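You operate a simulated robot arm through the tools that you are given. There is no shell and no other tool.

You are at the controls of a simulated robot arm. One attempt, no reset.

TASK
Put things in order on the desk. At the end: the yellow hose end stands where the beige plant marker (marked "LEEK") stood; the grey stone pestle stands where the yellow hose end stood; the green pesto jar stands on top of the teal game box (marked "FARASHIB PUZZLE"); the grey body wash bottle from the desk stands where the green pesto jar stood; the beige plant marker from the desk stands where the grey body wash bottle stood; whatever was shut is shut again. Leave all else as you found it, and nothing knocked over.

It is judged by the outcome, as a careful person would: the job done as asked, and still so three seconds after it is handed in. It fails if anything else is knocked over, pushed out of place, dropped, spilled or broken.

THE ROBOT
A 6-joint arm with a two-finger gripper, fixed in place. Base frame: the origin is at the foot of the arm, x ahead of it, y to its left, z up; the work surface is at about z = 0. Readings come in cm, rad, newtons and seconds.
With the tool pointing down near the work surface it reaches from about 18 to 48 cm from the base axis. Its first joint turns from -1.152 to 1.152 rad. Payload 1.76 kg.
The TCP is the grasp point between the finger pads, 2.9 cm short of the fingertips. In the tool frame z runs along the fingers and y along their closing line. The gripper opens to 8.2 cm. The gripper's body begins 5.8 cm behind the TCP.
Orientation is that of the tool frame in the base frame, as a unit quaternion [x, y, z, w]. With the fingers straight down and closing along the base's y, the tool's x points along the base's -x, its y along +y and its z along -z.

THE INTERFACE
- The arm moves only by the tool nudge_tool. Its argument "moves" is a list of rows, each an object of numbers (a shift or turn left out is 0, a gripper value left out holds the last): "x", "y", "z": the shift along the tool's x, y, z in cm; "wx", "wy", "wz": the turn, a rotation vector about the tool's x, y, z in degrees; "jaw": the opening, from 0 (shut) to 1 (fully open). In form: [{"x": .., "y": .., "z": .., "wx": .., "wy": .., "wz": .., "jaw": ..}, ...]. A call has 1 to 20 rows; each row shifts and turns the commanded pose from where the row before left it, along the tool's axes as they then stand. Rows are played at 5 a second. More than 5 cm and 0.15 rad between two rows, or a gripper value outside its range, and nothing of the call is played. Where a pose cannot be reached the arm comes as near as it can. A force on the tool above 40 N (or 10 N above the force at the start of the call, whichever is more), or a blocked arm, ends the call early, and 0.2 s more pass. The fingers move at their own pace and stop on an object; they squeeze with about 22 N. The grip force told is the motor's: it shows also when the fingers shut on nothing. Time passes only in rows, and 0.2 s behind the last, so rows that do not move let the fingers close. It gives the time, the measured TCP pose, the force on the tool (base axes), the opening and the grip force at its end, in the units of the frame above (readings bear some noise), with the torque about the TCP (base axes, N m) and any sound that the robot's microphone picked up.
- Cameras (640 x 400 px; columns grow to the right, rows downward): "scene" is fixed at [6.82, 34.66, 41.75]; the picture's right is [-0.61, -0.79, 0.00], its down [-0.48, 0.37, -0.79] and it looks along [0.63, -0.48, -0.61] (base axes); focal length 258 px, centre (320, 200). "wrist" rides on the gripper at [7.9, 0.4, -9] in the tool frame; the picture's right is [-0.05, 1.00, 0.00], its down [-0.71, -0.04, -0.71] and it looks along [-0.71, -0.04, 0.71] (tool axes); focal length 256 px, centre (320, 200). There is no depth. A picture from a camera that has moved, and an enlarged one, comes with that camera's place and axes in the base frame and with its lens.
- grab_frame(camera): a new picture of that camera. The clock stands still meanwhile.
- zoom(camera, box): a new picture of the part [left, top, right, bottom] of that camera's present view, enlarged. The clock stands still meanwhile.
- hand_in(): hands the job in; it is judged then, once.

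Nothing tells you positions but the pictures and the camera data. Unless the task says otherwise, let go and move clear before handing in.

The tools are called after ">>>" as a command line: name --argument value ..., lists and objects as JSON in quotes. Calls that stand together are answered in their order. nudge_tool: Moves the arm, as the interface text tells. Its arguments: {"type":"object","properties":{"moves":{"type":"array","items":{"type":"object","properties":{"x":{"type":"number"},"y":{"type":"number"},"z":{"type":"number"},"wx":{"type":"number"},"wy":{"type":"number"},"wz":{"type":"number"},"jaw":{"type":"number"}}}}},"required":["moves"]} The other tools are called the same way: grab_frame (camera) takes a picture; zoom (camera, box) takes an enlarged picture of a part of a camera's view; hand_in () hands the job in.

At the start:

```text
clock: 0.0
eef_pos: [29.1, -6.33, 25.87]
ee_rot: [-0.001, 1.0, 0.001, 0.0]
wrist_force: [1.0, -0.5, 0.2]
ft_torque: [-0.02, 0.02, 0.0]
gripper_width: 8.21
grip_force: 0.1
```

scene: 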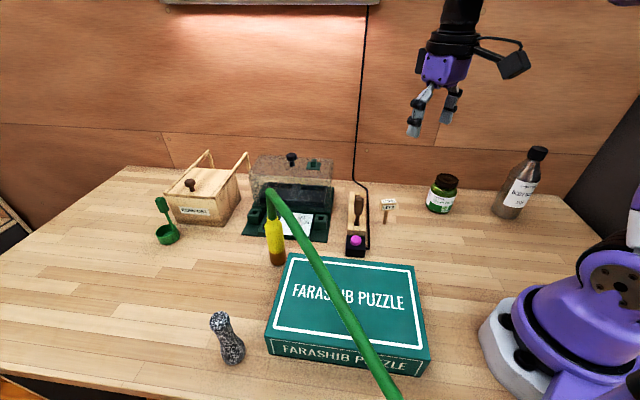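
wrist: 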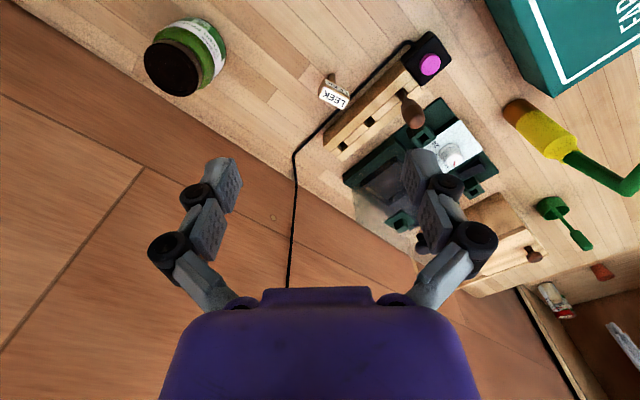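

I see the desk with a wooden box, a clear-lidded machine, a switch panel, the LEEK marker, pesto jar, body wash bottle, puzzle box, pestle and a yellow hose end with a green hose. I'll look closer before moving anything.

>>> zoom --camera "scene" --box '[140, 130, 300, 280]'

>>> zoom --camera "scene" --box '[240, 130, 420, 270]'

>>> zoom --camera "scene" --box '[400, 130, 580, 260]'

>>> zoom --camera "scene" --box '[190, 240, 450, 400]'

>>> zoom --camera "wrist" --box '[300, 0, 640, 300]'

```text
2.67 times, centred on (220, 205) of scene
camera zoom: at [6.82, 34.66, 41.75], right [-0.61, -0.79, 0.0], down [-0.48, 0.37, -0.79], along [0.63, -0.48, -0.61], focal length 689 px, centre (587, 187)
```

zoom: 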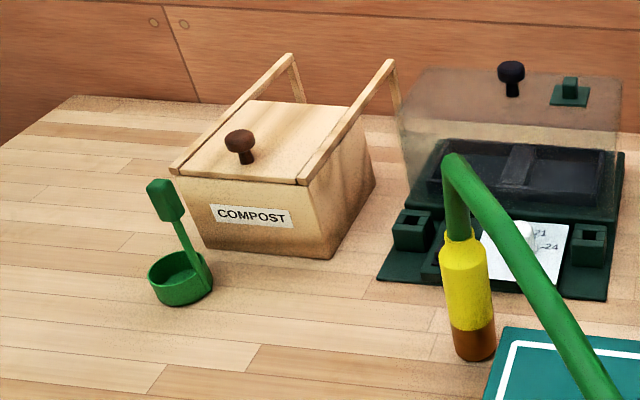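

```text
2.86 times, centred on (330, 200) of scene
camera zoom: at [6.82, 34.66, 41.75], right [-0.61, -0.79, 0.0], down [-0.48, 0.37, -0.79], along [0.63, -0.48, -0.61], focal length 738 px, centre (291, 200)
```

zoom: 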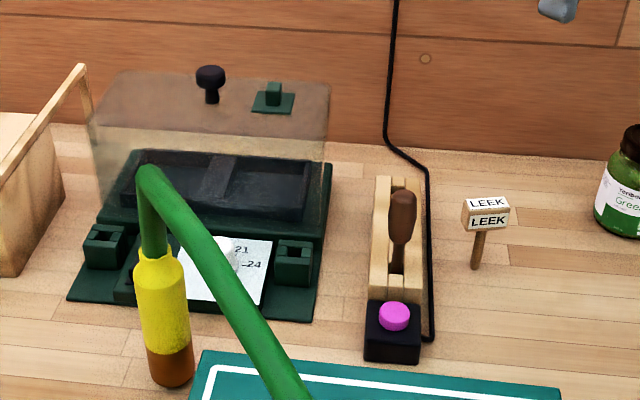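

```text
3.08 times, centred on (490, 195) of scene
camera zoom: at [6.82, 34.66, 41.75], right [-0.61, -0.79, 0.0], down [-0.48, 0.37, -0.79], along [0.63, -0.48, -0.61], focal length 795 px, centre (-203, 215)
```

zoom: 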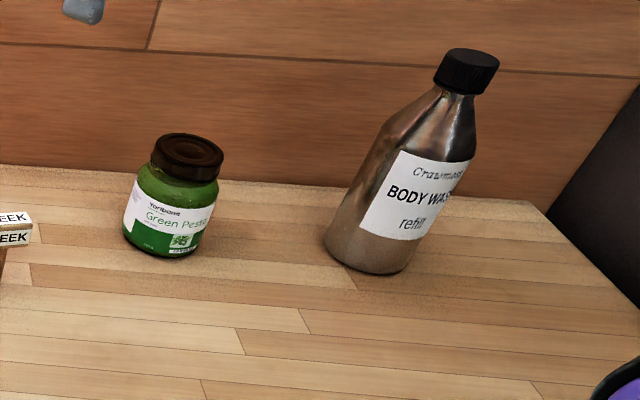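

```text
2.46 times, centred on (320, 320) of scene
camera zoom: at [6.82, 34.66, 41.75], right [-0.61, -0.79, 0.0], down [-0.48, 0.37, -0.79], along [0.63, -0.48, -0.61], focal length 636 px, centre (320, -95)
```

zoom: 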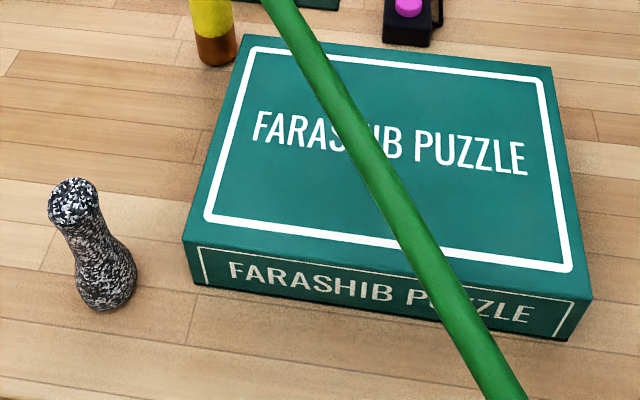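

```text
1.33 times, centred on (470, 150) of wrist
camera zoom: at [21.26, -5.78, 34.71], right [0.05, 1.0, 0.0], down [0.71, -0.04, 0.71], along [0.71, -0.04, -0.71], focal length 341 px, centre (120, 267)
```

zoom: 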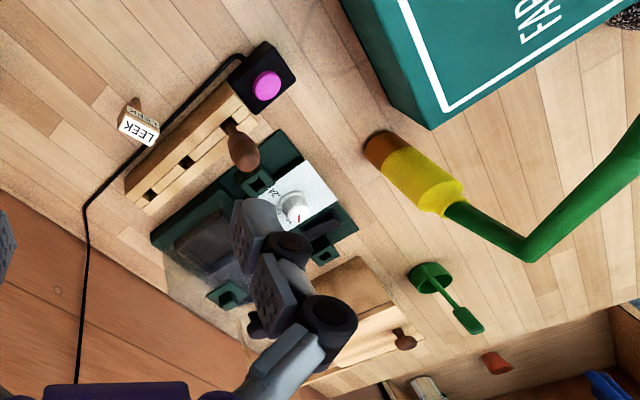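

The main positions are roughly worked out. I still need to know where the hose leads and how the marker stands, so I'll look at both before moving.

>>> zoom --camera "scene" --box '[360, 190, 410, 230]'

>>> zoom --camera "wrist" --box '[610, 0, 640, 400]'

>>> zoom --camera "scene" --box '[0, 380, 640, 400]'

>>> zoom --camera "wrist" --box '[310, 60, 370, 120]'

>>> zoom --camera "scene" --box '[480, 140, 560, 225]'

>>> zoom --camera "scene" --box '[420, 165, 470, 220]'

>>> zoom --camera "scene" --box '[195, 300, 260, 370]'

>>> zoom --camera "scene" --box '[240, 175, 320, 275]'

```text
10.00 times, centred on (385, 210) of scene
camera zoom: at [6.82, 34.66, 41.75], right [-0.61, -0.79, 0.0], down [-0.48, 0.37, -0.79], along [0.63, -0.48, -0.61], focal length 2584 px, centre (-330, 100)
```

zoom: 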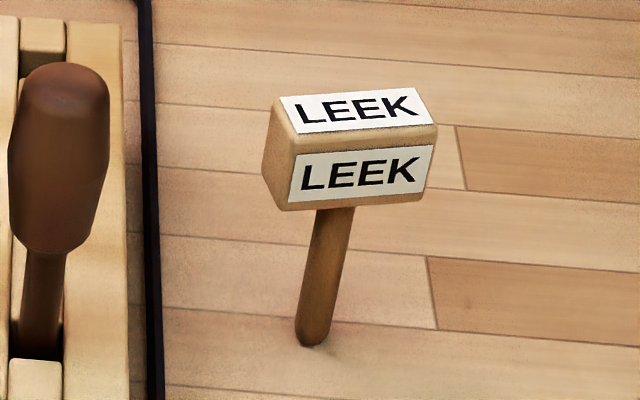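

```text
1.00 times, centred on (625, 200) of wrist (not enlarged: the box is as wide or as high as the picture)
camera zoom: at [21.26, -5.78, 34.71], right [0.05, 1.0, 0.0], down [0.71, -0.04, 0.71], along [0.71, -0.04, -0.71], focal length 256 px, centre (15, 200)
```

zoom: 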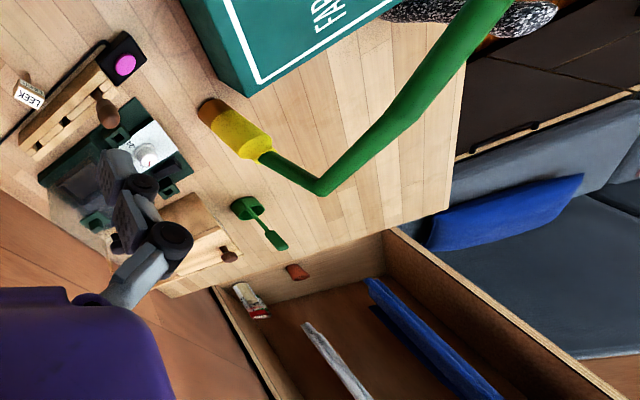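

```text
1.00 times, centred on (320, 390) of scene (not enlarged: the box is as wide or as high as the picture)
camera zoom: at [6.82, 34.66, 41.75], right [-0.61, -0.79, 0.0], down [-0.48, 0.37, -0.79], along [0.63, -0.48, -0.61], focal length 258 px, centre (320, 10)
```

zoom: 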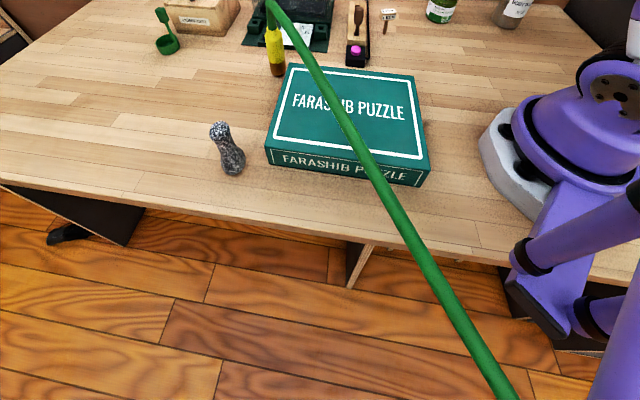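

```text
6.67 times, centred on (340, 90) of wrist
camera zoom: at [21.26, -5.78, 34.71], right [0.05, 1.0, 0.0], down [0.71, -0.04, 0.71], along [0.71, -0.04, -0.71], focal length 1707 px, centre (187, 933)
```

zoom: 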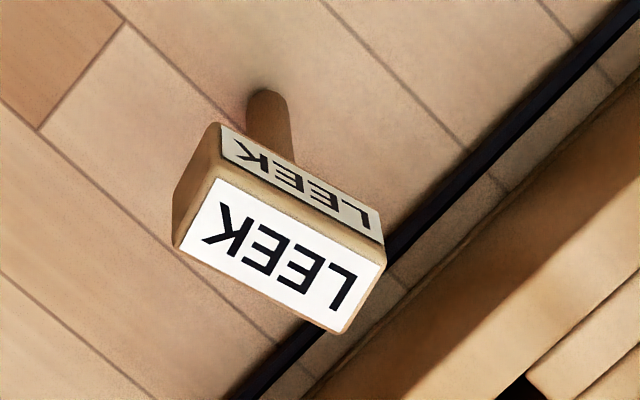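

```text
4.71 times, centred on (520, 182) of scene
camera zoom: at [6.82, 34.66, 41.75], right [-0.61, -0.79, 0.0], down [-0.48, 0.37, -0.79], along [0.63, -0.48, -0.61], focal length 1216 px, centre (-621, 282)
```

zoom: 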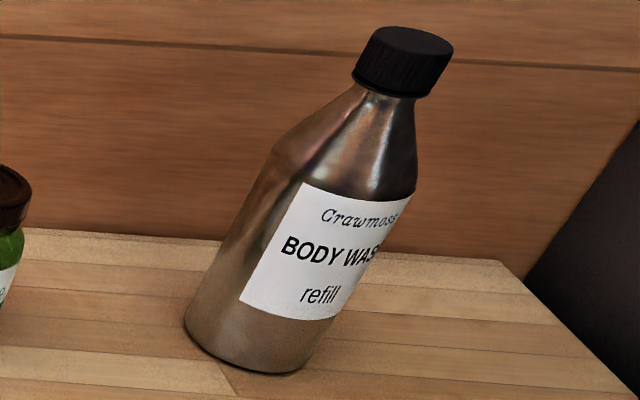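

```text
7.27 times, centred on (445, 192) of scene
camera zoom: at [6.82, 34.66, 41.75], right [-0.61, -0.79, 0.0], down [-0.48, 0.37, -0.79], along [0.63, -0.48, -0.61], focal length 1879 px, centre (-589, 254)
```

zoom: 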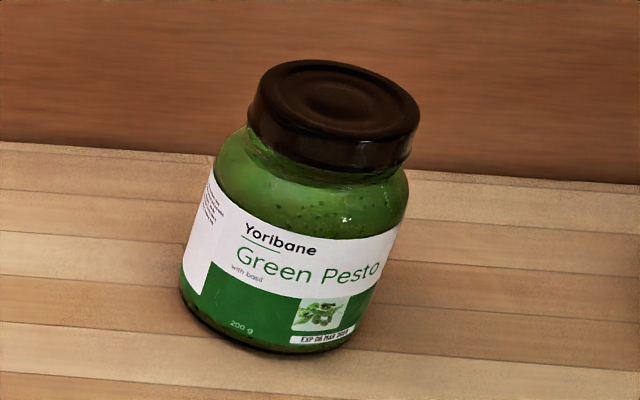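

```text
5.71 times, centred on (228, 335) of scene
camera zoom: at [6.82, 34.66, 41.75], right [-0.61, -0.79, 0.0], down [-0.48, 0.37, -0.79], along [0.63, -0.48, -0.61], focal length 1477 px, centre (849, -571)
```

zoom: 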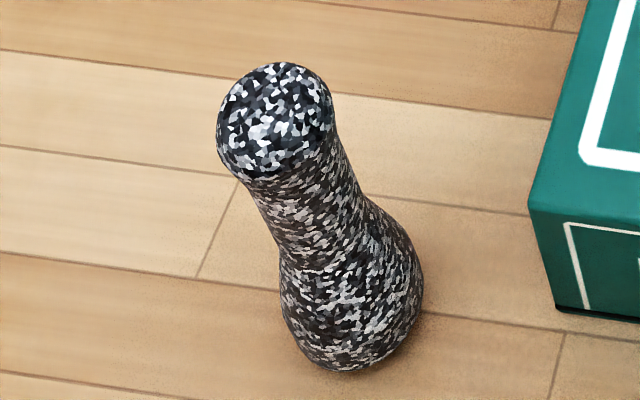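

```text
4.00 times, centred on (280, 225) of scene
camera zoom: at [6.82, 34.66, 41.75], right [-0.61, -0.79, 0.0], down [-0.48, 0.37, -0.79], along [0.63, -0.48, -0.61], focal length 1034 px, centre (480, 100)
```

zoom: 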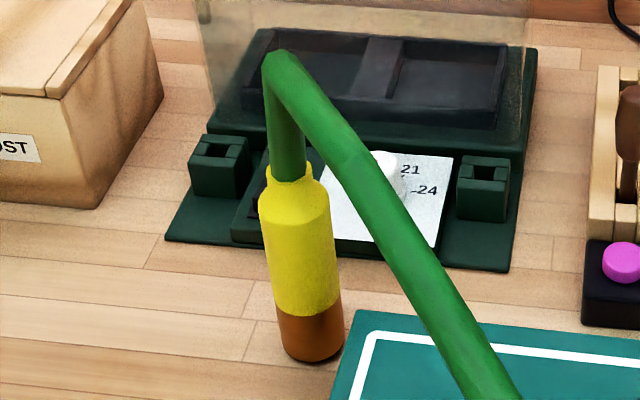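

The hose runs from the nozzle up to about z = 18 cm, then back over the puzzle box and off the near edge of the desk. I'll clear the right side first. The jar at about (28.8, -20.2) goes to a temporary spot, so the hose can't foul it on the box. I'm moving above the jar to check.

>>> nudge_tool --moves '[{"x": 0.05, "y": -2.3, "z": 1.3}, {"x": 0.05, "y": -2.3, "z": 1.3}, {"x": 0.05, "y": -2.3, "z": 1.3}, {"x": 0.05, "y": -2.3, "z": 1.3}, {"x": 0.05, "y": -2.3, "z": 1.3}, {"x": 0.05, "y": -2.37, "z": 1.3}, {}]'

>>> grab_frame --camera "wrist"

>>> grab_frame --camera "scene"

```text
clock: 1.6
eef_pos: [28.71, -20.08, 18.01]
ee_rot: [0.0, 1.0, 0.0, 0.0]
wrist_force: [-0.4, 0.4, 0.8]
ft_torque: [0.02, -0.01, 0.03]
gripper_width: 8.19
grip_force: 0.1
```

```text
taken
camera wrist: at [21.02, -19.58, 26.83], right [0.05, 1.0, 0.0], down [0.71, -0.04, 0.71], along [0.71, -0.04, -0.71], focal length 256 px, centre (320, 200)
```

wrist: 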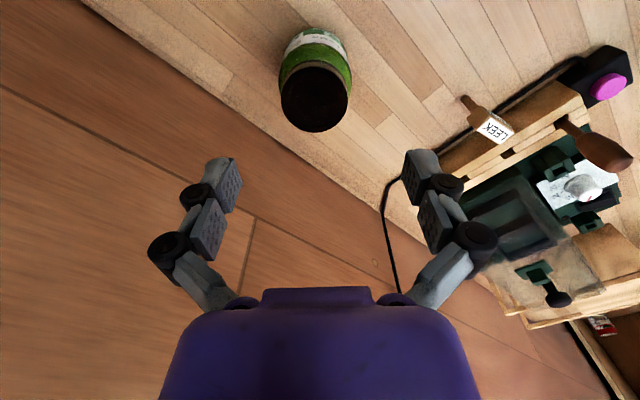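

```text
taken
```

scene: 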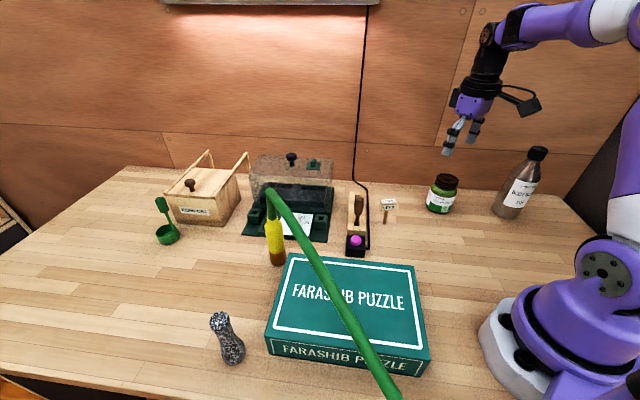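

The jar lid centre sits at about (28.95, -20.3), and the body is about 6.2 cm wide. I'm lowering straight over it with the jaw open.

>>> nudge_tool --moves '[{"x": -0.2, "y": -0.2, "z": 1.0}, {"z": 2.0}, {"z": 2.0}, {"z": 2.0}, {"z": 2.0}, {"z": 2.0}, {"z": 1.0}, {"z": 1.0}, {}]'

>>> grab_frame --camera "wrist"

>>> zoom --camera "scene" --box '[390, 120, 500, 230]'

```text
clock: 3.6
eef_pos: [29.0, -20.31, 4.81]
ee_rot: [0.0, 1.0, 0.0, 0.0]
wrist_force: [-0.7, 0.2, 0.0]
ft_torque: [0.0, 0.03, 0.03]
gripper_width: 8.22
grip_force: 0.1
```

```text
taken
camera wrist: at [21.26, -19.89, 13.76], right [0.05, 1.0, 0.0], down [0.71, -0.04, 0.71], along [0.71, -0.04, -0.71], focal length 256 px, centre (320, 200)
```

wrist: 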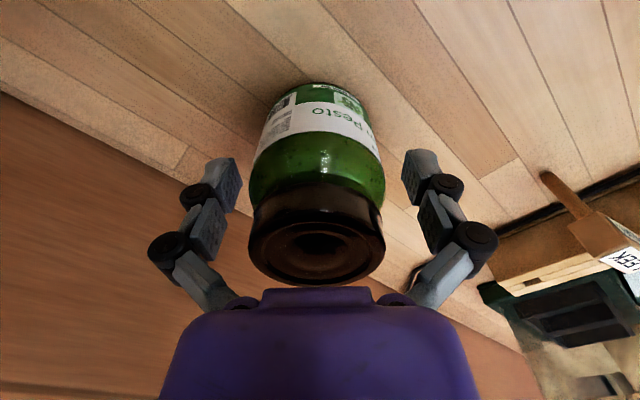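

```text
3.64 times, centred on (445, 175) of scene
camera zoom: at [6.82, 34.66, 41.75], right [-0.61, -0.79, 0.0], down [-0.48, 0.37, -0.79], along [0.63, -0.48, -0.61], focal length 940 px, centre (-134, 291)
```

zoom: 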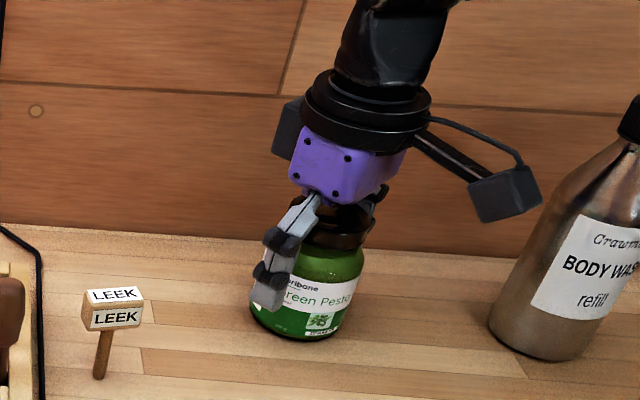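

The jar sits between the fingers and looks well centred. I'm closing on it.

>>> nudge_tool --moves '[{"jaw": 0.85}, {"jaw": 0.78}, {"jaw": 0.6}, {"jaw": 0.4}, {"jaw": 0.4}]'

```text
clock: 4.8
eef_pos: [28.95, -20.37, 4.92]
ee_rot: [0.0, 1.0, 0.0, 0.001]
wrist_force: [0.0, -2.1, 5.8]
ft_torque: [-0.05, 0.01, 0.0]
gripper_width: 5.83
grip_force: 21.8
```

I've got the jar, with the grip at 5.83 cm. I'm lifting it and setting it down at a free spot near (20, -11).

>>> nudge_tool --moves '[{"z": -1.0}, {"z": -2.0}, {"z": -1.0}, {"x": 1.5, "y": 1.55}, {"x": 1.5, "y": 1.55}, {"x": 1.5, "y": 1.55}, {"x": 1.5, "y": 1.55}, {"x": 1.5, "y": 1.55}, {"x": 1.5, "y": 1.55}, {}]'

>>> grab_frame --camera "scene"

```text
clock: 7.0
eef_pos: [19.9, -10.95, 8.93]
ee_rot: [0.0, 1.0, 0.0, 0.0]
wrist_force: [-0.5, -0.1, -1.9]
ft_torque: [-0.03, -0.02, 0.0]
gripper_width: 5.81
grip_force: 22.2
```

```text
taken
```

scene: 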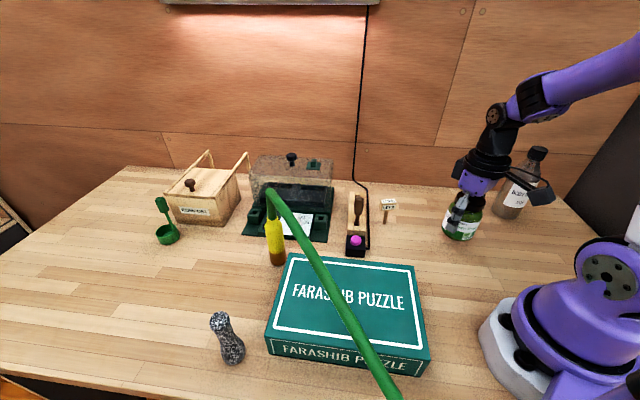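

The jar is up and clear of everything. I'm lowering it at the temporary spot now.

>>> nudge_tool --moves '[{"z": 1.5}, {"z": 1.5}, {"z": 0.5}, {"z": 0.2}, {}]'

```text
clock: 8.2
eef_pos: [19.9, -11.06, 5.23]
ee_rot: [0.0, 1.0, 0.0, 0.0]
wrist_force: [-0.6, -0.6, -3.2]
ft_torque: [0.0, 0.01, -0.01]
gripper_width: 5.79
grip_force: 21.6
```

The jar isn't touching yet. I'm easing down in small steps.

>>> nudge_tool --moves '[{"z": 0.1}, {"z": 0.1}, {"z": 0.1}, {}]'

```text
clock: 9.2
eef_pos: [19.77, -10.99, 4.97]
ee_rot: [0.001, 1.0, 0.0, 0.0]
wrist_force: [0.0, -1.0, -2.6]
ft_torque: [0.0, -0.04, -0.04]
gripper_width: 5.78
grip_force: 22.0
```

>>> nudge_tool --moves '[{"z": 0.1}, {}]'

```text
clock: 9.8
eef_pos: [19.89, -11.15, 4.96]
ee_rot: [0.0, 1.0, 0.0, 0.001]
wrist_force: [-1.2, 0.5, 0.9]
ft_torque: [-0.02, 0.08, -0.03]
gripper_width: 5.79
grip_force: 21.8
```

The jar has touched down. I'm letting go and rising clear.

>>> nudge_tool --moves '[{"z": 0.05, "jaw": 0.75}, {"jaw": 0.85}, {"jaw": 1.0}, {"jaw": 1.0}, {"z": -1.0}, {"z": -2.0}, {"z": -3.0}, {"z": -3.0}, {"z": -3.0}, {"z": -3.0}, {}]'

>>> grab_frame --camera "scene"

>>> grab_frame --camera "wrist"

```text
clock: 12.2
eef_pos: [19.97, -11.0, 19.83]
ee_rot: [0.001, 1.0, 0.0, 0.0]
wrist_force: [1.1, 0.3, -0.6]
ft_torque: [0.0, 0.02, 0.02]
gripper_width: 8.21
grip_force: 0.2
```

```text
taken
```

scene: 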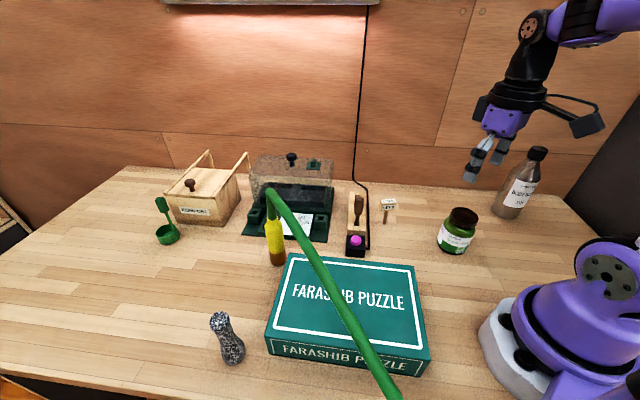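

```text
taken
camera wrist: at [12.22, -10.49, 28.75], right [0.05, 1.0, 0.0], down [0.71, -0.04, 0.71], along [0.71, -0.04, -0.71], focal length 256 px, centre (320, 200)
```

wrist: 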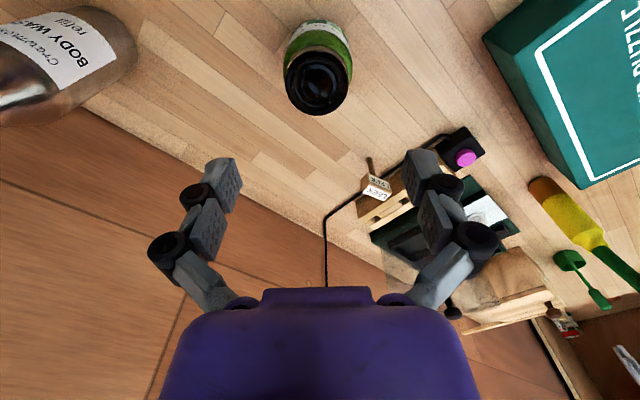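

The jar is standing at the temporary spot. Next is the body wash bottle near (18.1, -32.4), so I'll go above it to look.

>>> nudge_tool --moves '[{"z": -2.5}, {"z": -2.5}, {"x": 0.2, "y": -2.1}, {"x": 0.2, "y": -2.1}, {"x": 0.2, "y": -2.1}, {"x": 0.2, "y": -2.1}, {"x": 0.2, "y": -2.1}, {"x": 0.2, "y": -2.1}, {"x": 0.2, "y": -2.1}, {"x": 0.2, "y": -2.1}, {"x": 0.2, "y": -2.1}, {"x": 0.1, "y": -2.4}, {}]'

>>> grab_frame --camera "wrist"

>>> zoom --camera "scene" --box '[440, 80, 640, 230]'

```text
clock: 15.0
eef_pos: [18.04, -32.23, 24.87]
ee_rot: [0.0, 1.0, 0.0, 0.0]
wrist_force: [-0.1, 0.1, 0.4]
ft_torque: [0.01, 0.0, -0.01]
gripper_width: 8.2
grip_force: 0.1
```

```text
taken
camera wrist: at [10.33, -31.78, 33.75], right [0.05, 1.0, 0.0], down [0.71, -0.04, 0.71], along [0.71, -0.04, -0.71], focal length 256 px, centre (320, 200)
```

wrist: 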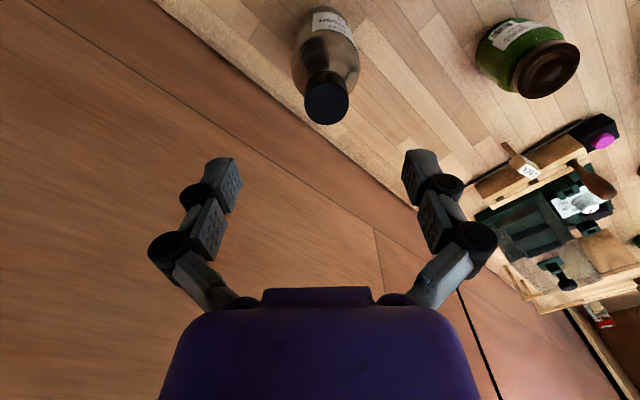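

```text
2.67 times, centred on (540, 155) of scene
camera zoom: at [6.82, 34.66, 41.75], right [-0.61, -0.79, 0.0], down [-0.48, 0.37, -0.79], along [0.63, -0.48, -0.61], focal length 689 px, centre (-267, 320)
```

zoom: 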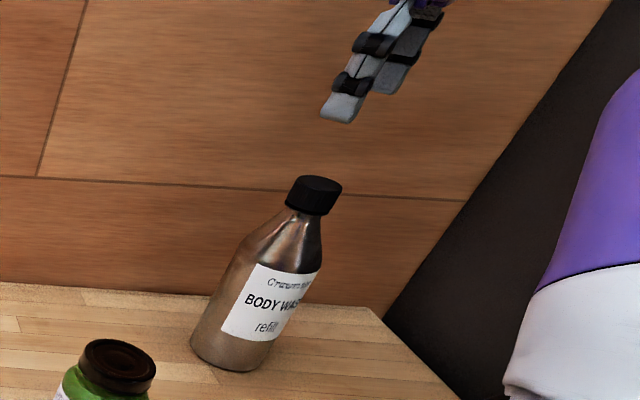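

The bottle's cap top is at about (17.9, -31.8, 17.3) and roughly 3 cm wide. I'll centre over it and come down part way, then check again.

>>> nudge_tool --moves '[{"x": 0.15, "y": 0.45, "z": 0.5}, {"z": 1.5}, {"z": 1.5}, {"z": 1.0}, {}]'

>>> grab_frame --camera "wrist"

>>> zoom --camera "scene" --box '[490, 100, 590, 220]'

```text
clock: 16.2
eef_pos: [17.84, -31.82, 20.3]
ee_rot: [0.0, 1.0, 0.0, 0.0]
wrist_force: [-0.3, -0.1, 0.4]
ft_torque: [-0.01, 0.05, 0.01]
gripper_width: 8.21
grip_force: 0.1
```

```text
taken
camera wrist: at [10.09, -31.29, 29.27], right [0.05, 1.0, 0.0], down [0.71, -0.04, 0.71], along [0.71, -0.04, -0.71], focal length 256 px, centre (320, 200)
```

wrist: 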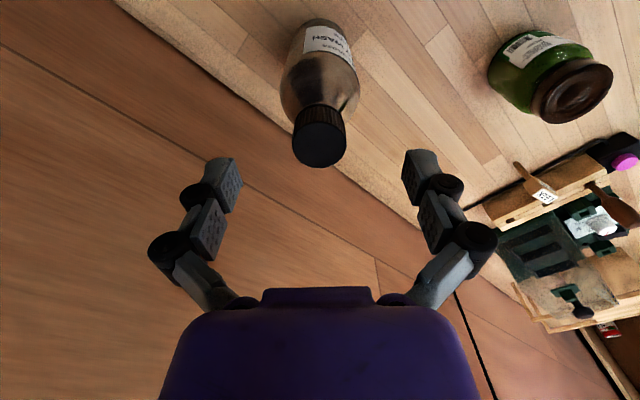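

```text
3.33 times, centred on (540, 160) of scene
camera zoom: at [6.82, 34.66, 41.75], right [-0.61, -0.79, 0.0], down [-0.48, 0.37, -0.79], along [0.63, -0.48, -0.61], focal length 861 px, centre (-413, 333)
```

zoom: 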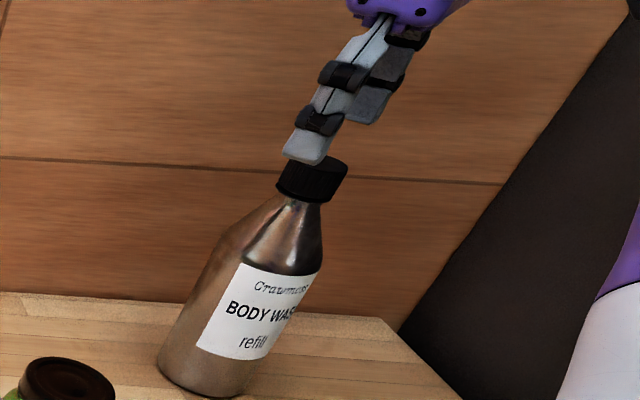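

The cap lies right below the TCP. I'm lowering so the finger pads meet the cap above the shoulder, then closing gently.

>>> nudge_tool --moves '[{"z": 1.0, "jaw": 0.8}, {"z": 1.0, "jaw": 0.7}, {"z": 0.6, "jaw": 0.6}, {"z": 0.5, "jaw": 0.5}, {}]'

>>> grab_frame --camera "wrist"

>>> zoom --camera "scene" --box '[490, 100, 590, 220]'

```text
clock: 17.4
eef_pos: [17.84, -31.87, 17.21]
ee_rot: [0.0, 1.0, 0.0, 0.0]
wrist_force: [-0.4, -0.1, -0.2]
ft_torque: [-0.01, -0.01, -0.02]
gripper_width: 4.11
grip_force: 0.0
```

```text
taken
camera wrist: at [10.07, -31.41, 26.12], right [0.05, 1.0, 0.0], down [0.71, -0.04, 0.71], along [0.71, -0.04, -0.71], focal length 256 px, centre (320, 200)
```

wrist: 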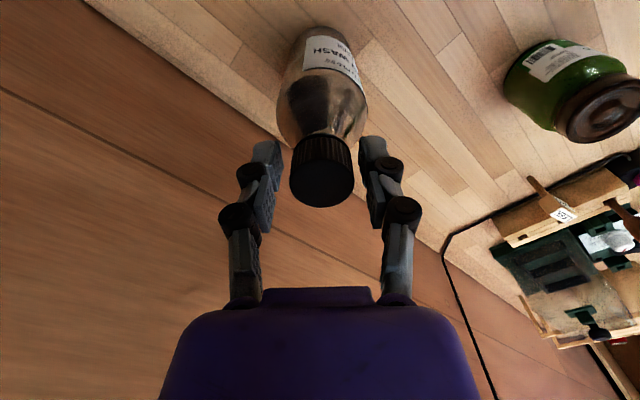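

```text
3.33 times, centred on (540, 160) of scene
camera zoom: at [6.82, 34.66, 41.75], right [-0.61, -0.79, 0.0], down [-0.48, 0.37, -0.79], along [0.63, -0.48, -0.61], focal length 861 px, centre (-413, 333)
```

zoom: 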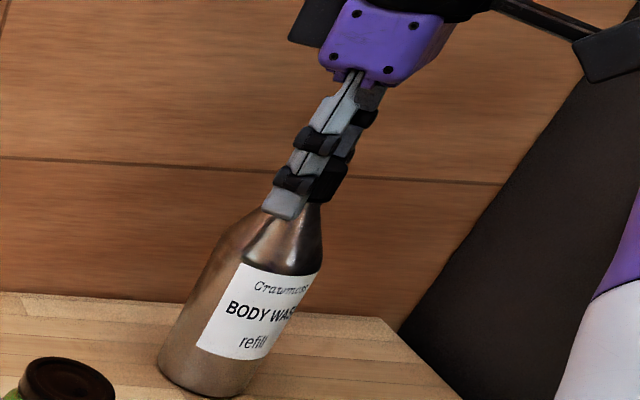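

The tips reach just under the cap, so I'll rise 0.4 cm to stay off the shoulder and then close.

>>> nudge_tool --moves '[{"z": -0.4}, {"jaw": 0.43}, {"jaw": 0.39}, {"jaw": 0.36}, {"jaw": 0.3}, {"jaw": 0.2}, {"jaw": 0.2}]'

>>> zoom --camera "scene" --box '[490, 100, 590, 220]'

```text
clock: 19.0
eef_pos: [17.86, -31.88, 17.72]
ee_rot: [0.0, 1.0, 0.0, -0.001]
wrist_force: [-0.7, 1.5, 3.6]
ft_torque: [0.09, 0.01, 0.01]
gripper_width: 2.84
grip_force: 22.0
```

```text
3.33 times, centred on (540, 160) of scene
camera zoom: at [6.82, 34.66, 41.75], right [-0.61, -0.79, 0.0], down [-0.48, 0.37, -0.79], along [0.63, -0.48, -0.61], focal length 861 px, centre (-413, 333)
```

zoom: 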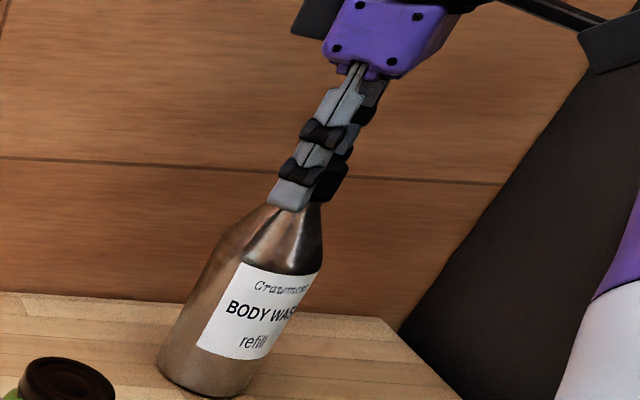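

The cap is gripped at 2.84 cm. I'll lift a little and check that it holds.

>>> nudge_tool --moves '[{"z": -0.5}, {"z": -1.0}, {"z": -1.0}, {}]'

>>> zoom --camera "scene" --box '[480, 90, 590, 230]'

```text
clock: 20.0
eef_pos: [17.85, -31.83, 20.18]
ee_rot: [0.001, 1.0, 0.0, 0.0]
wrist_force: [0.3, 0.0, -3.4]
ft_torque: [-0.01, 0.0, 0.0]
gripper_width: 2.86
grip_force: 22.3
```

```text
2.86 times, centred on (535, 160) of scene
camera zoom: at [6.82, 34.66, 41.75], right [-0.61, -0.79, 0.0], down [-0.48, 0.37, -0.79], along [0.63, -0.48, -0.61], focal length 738 px, centre (-294, 314)
```

zoom: 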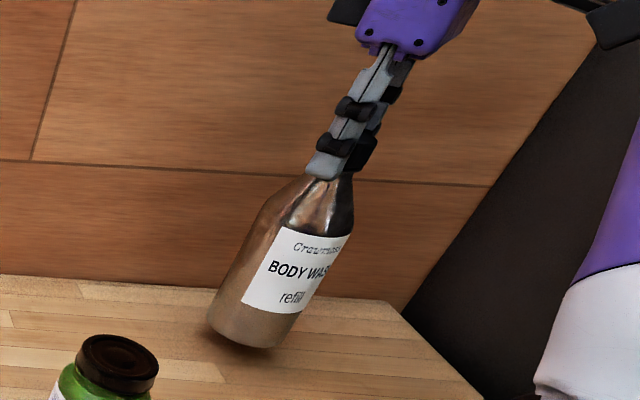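

It's holding, at about 3.4 N. I'm carrying it over to the jar's old place at (28.9, -20.3).

>>> nudge_tool --moves '[{"x": -0.8, "y": 0.9}, {"x": -1.7, "y": 1.8}, {"x": -1.7, "y": 1.8}, {"x": -1.7, "y": 1.8}, {"x": -1.7, "y": 1.8}, {"x": -1.7, "y": 1.75}, {"x": -1.0, "y": 1.0}, {"x": -0.7, "y": 0.7}, {}, {}]'

>>> grab_frame --camera "scene"

>>> grab_frame --camera "wrist"

```text
clock: 22.2
eef_pos: [29.01, -20.29, 20.08]
ee_rot: [0.0, 1.0, 0.0, -0.001]
wrist_force: [0.5, 0.0, -3.2]
ft_torque: [-0.01, -0.04, -0.01]
gripper_width: 2.83
grip_force: 22.1
```

```text
taken
```

scene: 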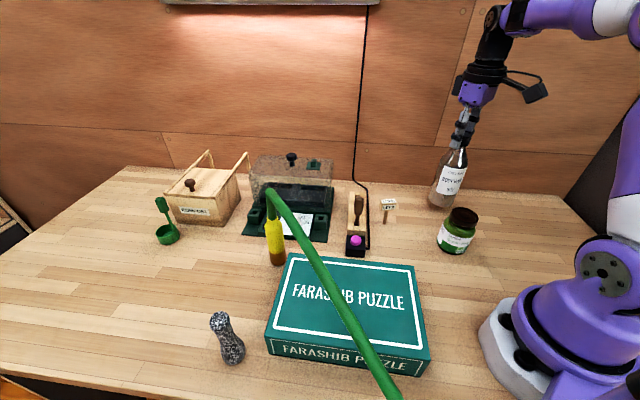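

```text
taken
camera wrist: at [21.21, -19.73, 29.05], right [0.05, 1.0, 0.0], down [0.71, -0.04, 0.71], along [0.71, -0.04, -0.71], focal length 256 px, centre (320, 200)
```

wrist: 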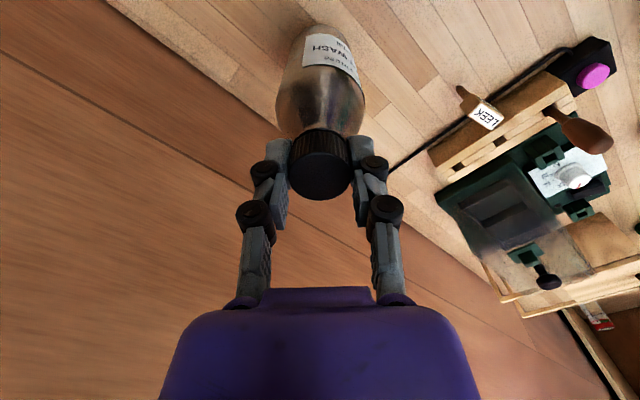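

The bottle hangs upright over the jar's old place. I'm lowering it to contact.

>>> nudge_tool --moves '[{"z": 1.0}, {"z": 0.8}, {"z": 0.3}, {"z": 0.1}, {}]'

```text
clock: 23.4
eef_pos: [28.96, -20.31, 17.97]
ee_rot: [0.0, 1.0, 0.0, 0.0]
wrist_force: [0.1, 0.0, -3.1]
ft_torque: [-0.01, -0.02, 0.0]
gripper_width: 2.83
grip_force: 21.9
```

>>> nudge_tool --moves '[{"z": 0.1}, {"z": 0.1}, {"z": 0.05}, {}]'

```text
clock: 24.4
eef_pos: [28.94, -20.31, 17.77]
ee_rot: [0.0, 1.0, 0.0, 0.0]
wrist_force: [-1.0, 1.7, 2.3]
ft_torque: [0.06, 0.1, 0.03]
gripper_width: 2.85
grip_force: 21.7
```

It's touching the desk. I'm releasing slowly and rising clear.

>>> nudge_tool --moves '[{"jaw": 0.4}, {"jaw": 0.5}, {"jaw": 0.7}, {"jaw": 1.0}, {"z": -1.0}, {"z": -2.0}, {"z": -2.0}, {"z": -2.0}, {}]'

>>> grab_frame --camera "scene"

>>> grab_frame --camera "wrist"

```text
clock: 26.4
eef_pos: [28.87, -20.18, 24.67]
ee_rot: [0.001, 1.0, 0.0, -0.001]
wrist_force: [0.5, 0.0, -0.1]
ft_torque: [0.0, -0.01, 0.03]
gripper_width: 8.19
grip_force: 0.1
```

```text
taken
```

scene: 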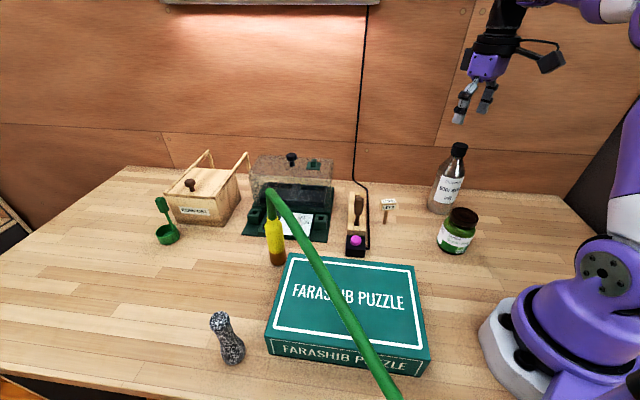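

```text
taken
camera wrist: at [21.09, -19.77, 33.59], right [0.05, 1.0, 0.0], down [0.71, -0.04, 0.71], along [0.71, -0.04, -0.71], focal length 256 px, centre (320, 200)
```

wrist: 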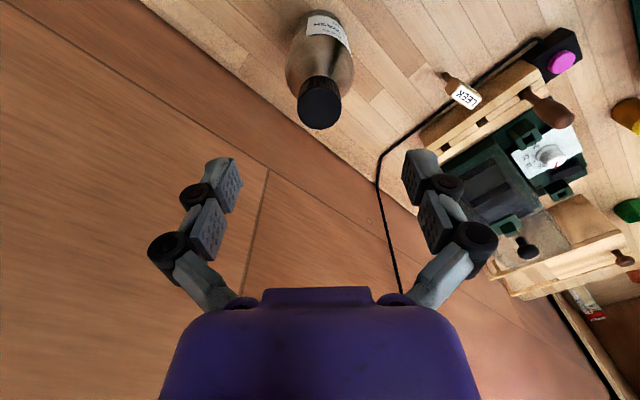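

>>> zoom --camera "scene" --box '[420, 135, 490, 220]'

>>> zoom --camera "wrist" --box '[430, 50, 510, 120]'

```text
4.71 times, centred on (455, 178) of scene
camera zoom: at [6.82, 34.66, 41.75], right [-0.61, -0.79, 0.0], down [-0.48, 0.37, -0.79], along [0.63, -0.48, -0.61], focal length 1216 px, centre (-315, 306)
```

zoom: 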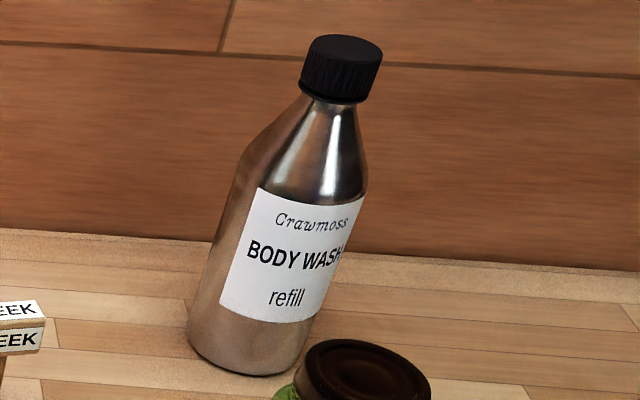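

```text
5.71 times, centred on (470, 85) of wrist
camera zoom: at [21.09, -19.77, 33.59], right [0.05, 1.0, 0.0], down [0.71, -0.04, 0.71], along [0.71, -0.04, -0.71], focal length 1463 px, centre (-537, 857)
```

zoom: 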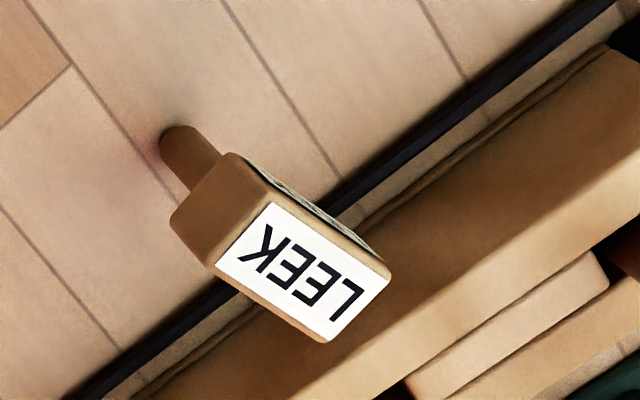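

The bottle's base matches the jar's old spot. Now the marker: its stick stands at about (33.45, -4.8), the head top is at z ≈ 6.5, and the head's long axis lies at about 60°. I'll move over it and turn the gripper to close across the thin side.

>>> nudge_tool --moves '[{"x": -0.65, "y": 2.2}, {"x": -0.65, "y": 2.2}, {"x": -0.65, "y": 2.2}, {"x": -0.65, "y": 2.2}, {"x": -0.65, "y": 2.2}, {"x": -0.65, "y": 2.2}, {"x": -0.67, "y": 2.3}, {"wz": -7.5}, {"wz": -7.5}, {"wz": -7.5}, {"wz": -7.5}, {"wz": -7.5}, {"wz": -7.5}, {"wz": -7.5}, {"wz": -7.5}, {}]'

>>> grab_frame --camera "wrist"

>>> grab_frame --camera "scene"

```text
clock: 29.8
eef_pos: [33.48, -4.81, 24.58]
ee_rot: [-0.501, 0.865, 0.0, 0.0]
wrist_force: [-0.4, -0.1, 0.5]
ft_torque: [0.02, -0.01, -0.01]
gripper_width: 8.19
grip_force: 0.0
```

```text
taken
camera wrist: at [29.29, -11.48, 33.53], right [-0.84, 0.54, 0.0], down [0.38, 0.59, 0.71], along [0.38, 0.59, -0.71], focal length 256 px, centre (320, 200)
```

wrist: 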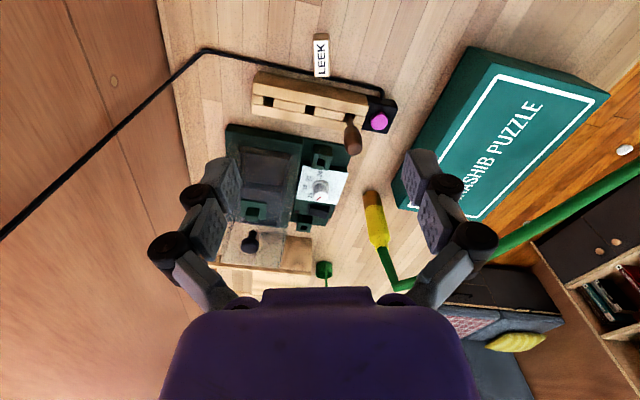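

```text
taken
```

scene: 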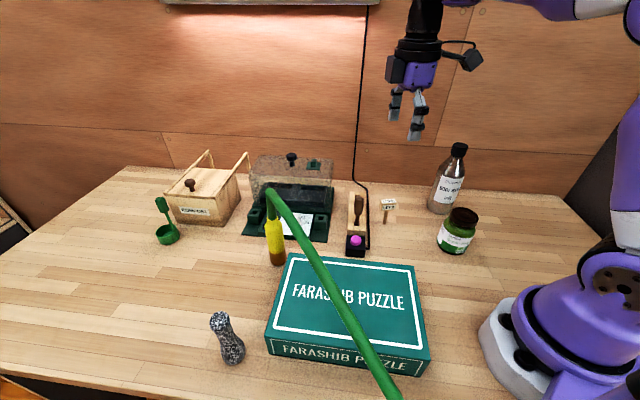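

The gripper is lined up with the head. I'll take one wider look at the hose from here while descending toward the marker.

>>> zoom --camera "wrist" --box '[620, 0, 640, 400]'

>>> nudge_tool --moves '[{"z": 2.5}, {"z": 2.5}, {"z": 2.5}, {"z": 2.5}, {"z": 2.0, "jaw": 0.7}, {"jaw": 0.6}, {}]'

>>> grab_frame --camera "wrist"

>>> zoom --camera "scene" --box '[330, 100, 450, 250]'

```text
1.00 times, centred on (630, 200) of wrist (not enlarged: the box is as wide or as high as the picture)
camera zoom: at [29.29, -11.48, 33.53], right [-0.84, 0.54, 0.0], down [0.38, 0.59, 0.71], along [0.38, 0.59, -0.71], focal length 256 px, centre (10, 200)
```

zoom: 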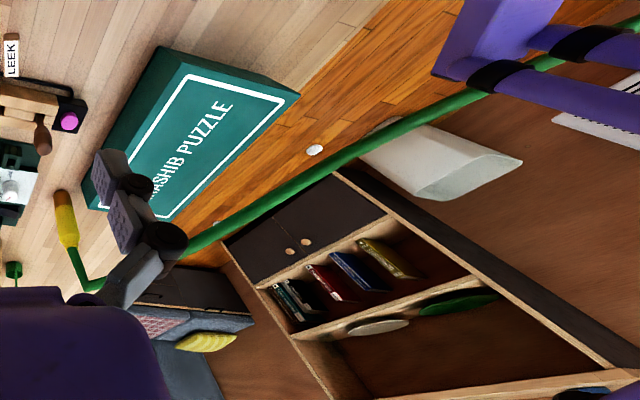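

```text
clock: 31.4
eef_pos: [33.41, -4.7, 12.63]
ee_rot: [-0.5, 0.866, 0.0, 0.0]
wrist_force: [0.8, 0.6, -0.2]
ft_torque: [0.0, 0.03, -0.01]
gripper_width: 4.92
grip_force: 0.1
```

```text
taken
camera wrist: at [29.24, -11.43, 21.58], right [-0.84, 0.55, 0.0], down [0.39, 0.59, 0.71], along [0.39, 0.59, -0.71], focal length 256 px, centre (320, 200)
```

wrist: 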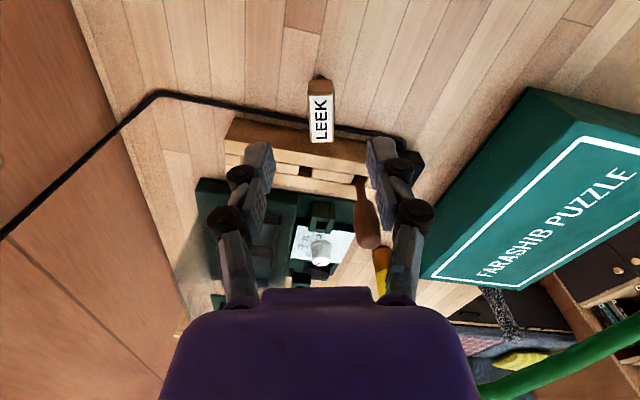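

```text
2.67 times, centred on (390, 175) of scene
camera zoom: at [6.82, 34.66, 41.75], right [-0.61, -0.79, 0.0], down [-0.48, 0.37, -0.79], along [0.63, -0.48, -0.61], focal length 689 px, centre (133, 267)
```

zoom: 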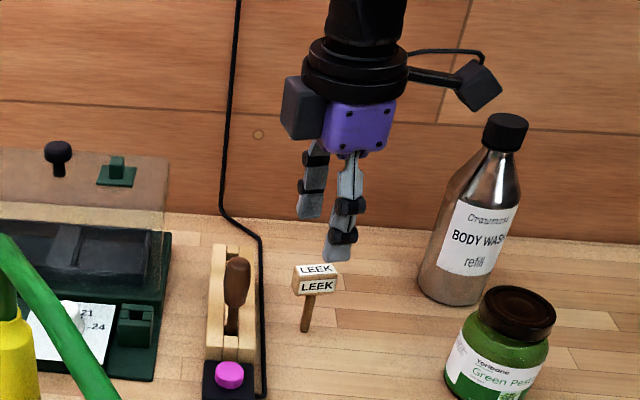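

The head is centred under the fingers. I'm lowering to z ≈ 6.2.

>>> nudge_tool --moves '[{"z": 1.5}, {"z": 1.5, "jaw": 0.5}, {"z": 1.5}, {"z": 1.0}, {"z": 0.8}, {}]'

>>> grab_frame --camera "wrist"

>>> zoom --camera "scene" --box '[340, 150, 430, 240]'

```text
clock: 32.8
eef_pos: [33.59, -4.82, 6.46]
ee_rot: [-0.5, 0.866, 0.0, -0.001]
wrist_force: [-0.7, 0.0, 0.2]
ft_torque: [0.01, -0.03, -0.03]
gripper_width: 4.09
grip_force: 0.0
```

```text
taken
camera wrist: at [29.25, -11.43, 15.36], right [-0.84, 0.55, 0.0], down [0.39, 0.59, 0.71], along [0.39, 0.59, -0.71], focal length 256 px, centre (320, 200)
```

wrist: 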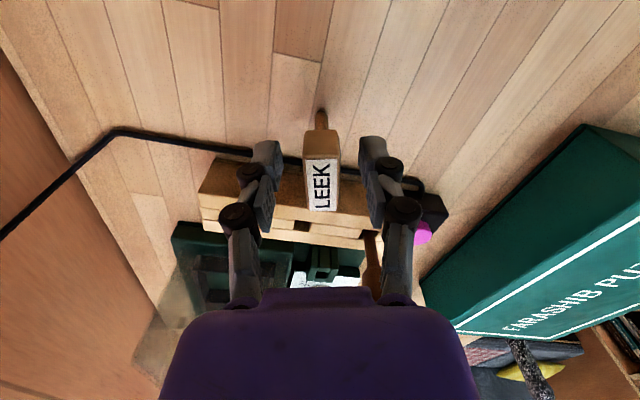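

```text
4.44 times, centred on (385, 195) of scene
camera zoom: at [6.82, 34.66, 41.75], right [-0.61, -0.79, 0.0], down [-0.48, 0.37, -0.79], along [0.63, -0.48, -0.61], focal length 1148 px, centre (31, 222)
```

zoom: 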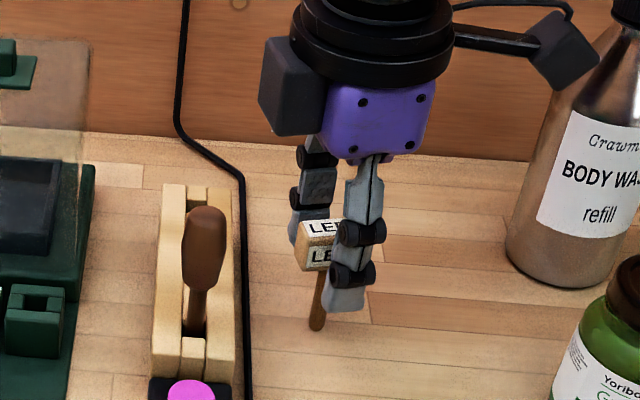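

The wrist view shows the head between the pads. I'm closing gently on it.

>>> nudge_tool --moves '[{"x": -0.1, "z": 0.15, "jaw": 0.4}, {"jaw": 0.3}, {"jaw": 0.23}, {"jaw": 0.19}, {"jaw": 0.17}, {"jaw": 0.15}, {"jaw": 0.1}, {"jaw": 0.1}]'

>>> grab_frame --camera "wrist"

>>> zoom --camera "scene" --box '[340, 150, 430, 240]'

```text
clock: 34.6
eef_pos: [33.53, -4.7, 6.33]
ee_rot: [-0.5, 0.866, 0.0, 0.0]
wrist_force: [-0.2, -0.3, 0.1]
ft_torque: [-0.02, 0.0, 0.01]
gripper_width: 1.37
grip_force: 22.2
```

```text
taken
camera wrist: at [29.33, -11.36, 15.19], right [-0.84, 0.55, 0.0], down [0.39, 0.59, 0.71], along [0.39, 0.59, -0.71], focal length 256 px, centre (320, 200)
```

wrist: 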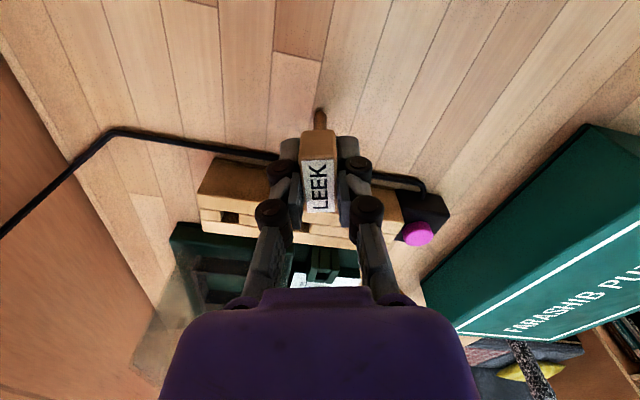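

```text
4.44 times, centred on (385, 195) of scene
camera zoom: at [6.82, 34.66, 41.75], right [-0.61, -0.79, 0.0], down [-0.48, 0.37, -0.79], along [0.63, -0.48, -0.61], focal length 1148 px, centre (31, 222)
```

zoom: 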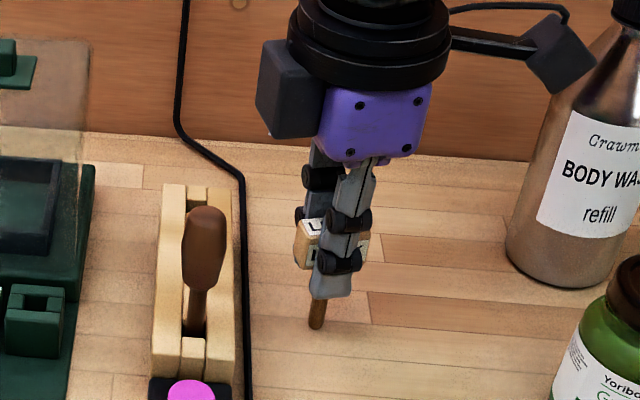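

The marker is gripped at 1.37 cm. I'm lifting slowly to see that it comes up freely.

>>> nudge_tool --moves '[{"z": -0.3}, {"z": -0.7}, {"z": -1.0}, {}]'

>>> zoom --camera "scene" --box '[340, 150, 430, 240]'

```text
clock: 35.6
eef_pos: [33.46, -4.87, 8.28]
ee_rot: [-0.5, 0.866, 0.0, 0.0]
wrist_force: [0.3, -1.2, 0.6]
ft_torque: [-0.01, -0.02, 0.01]
gripper_width: 1.38
grip_force: 22.0
```

```text
4.44 times, centred on (385, 195) of scene
camera zoom: at [6.82, 34.66, 41.75], right [-0.61, -0.79, 0.0], down [-0.48, 0.37, -0.79], along [0.63, -0.48, -0.61], focal length 1148 px, centre (31, 222)
```

zoom: 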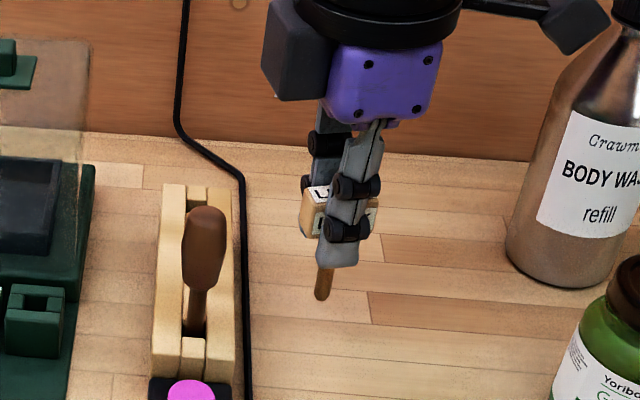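

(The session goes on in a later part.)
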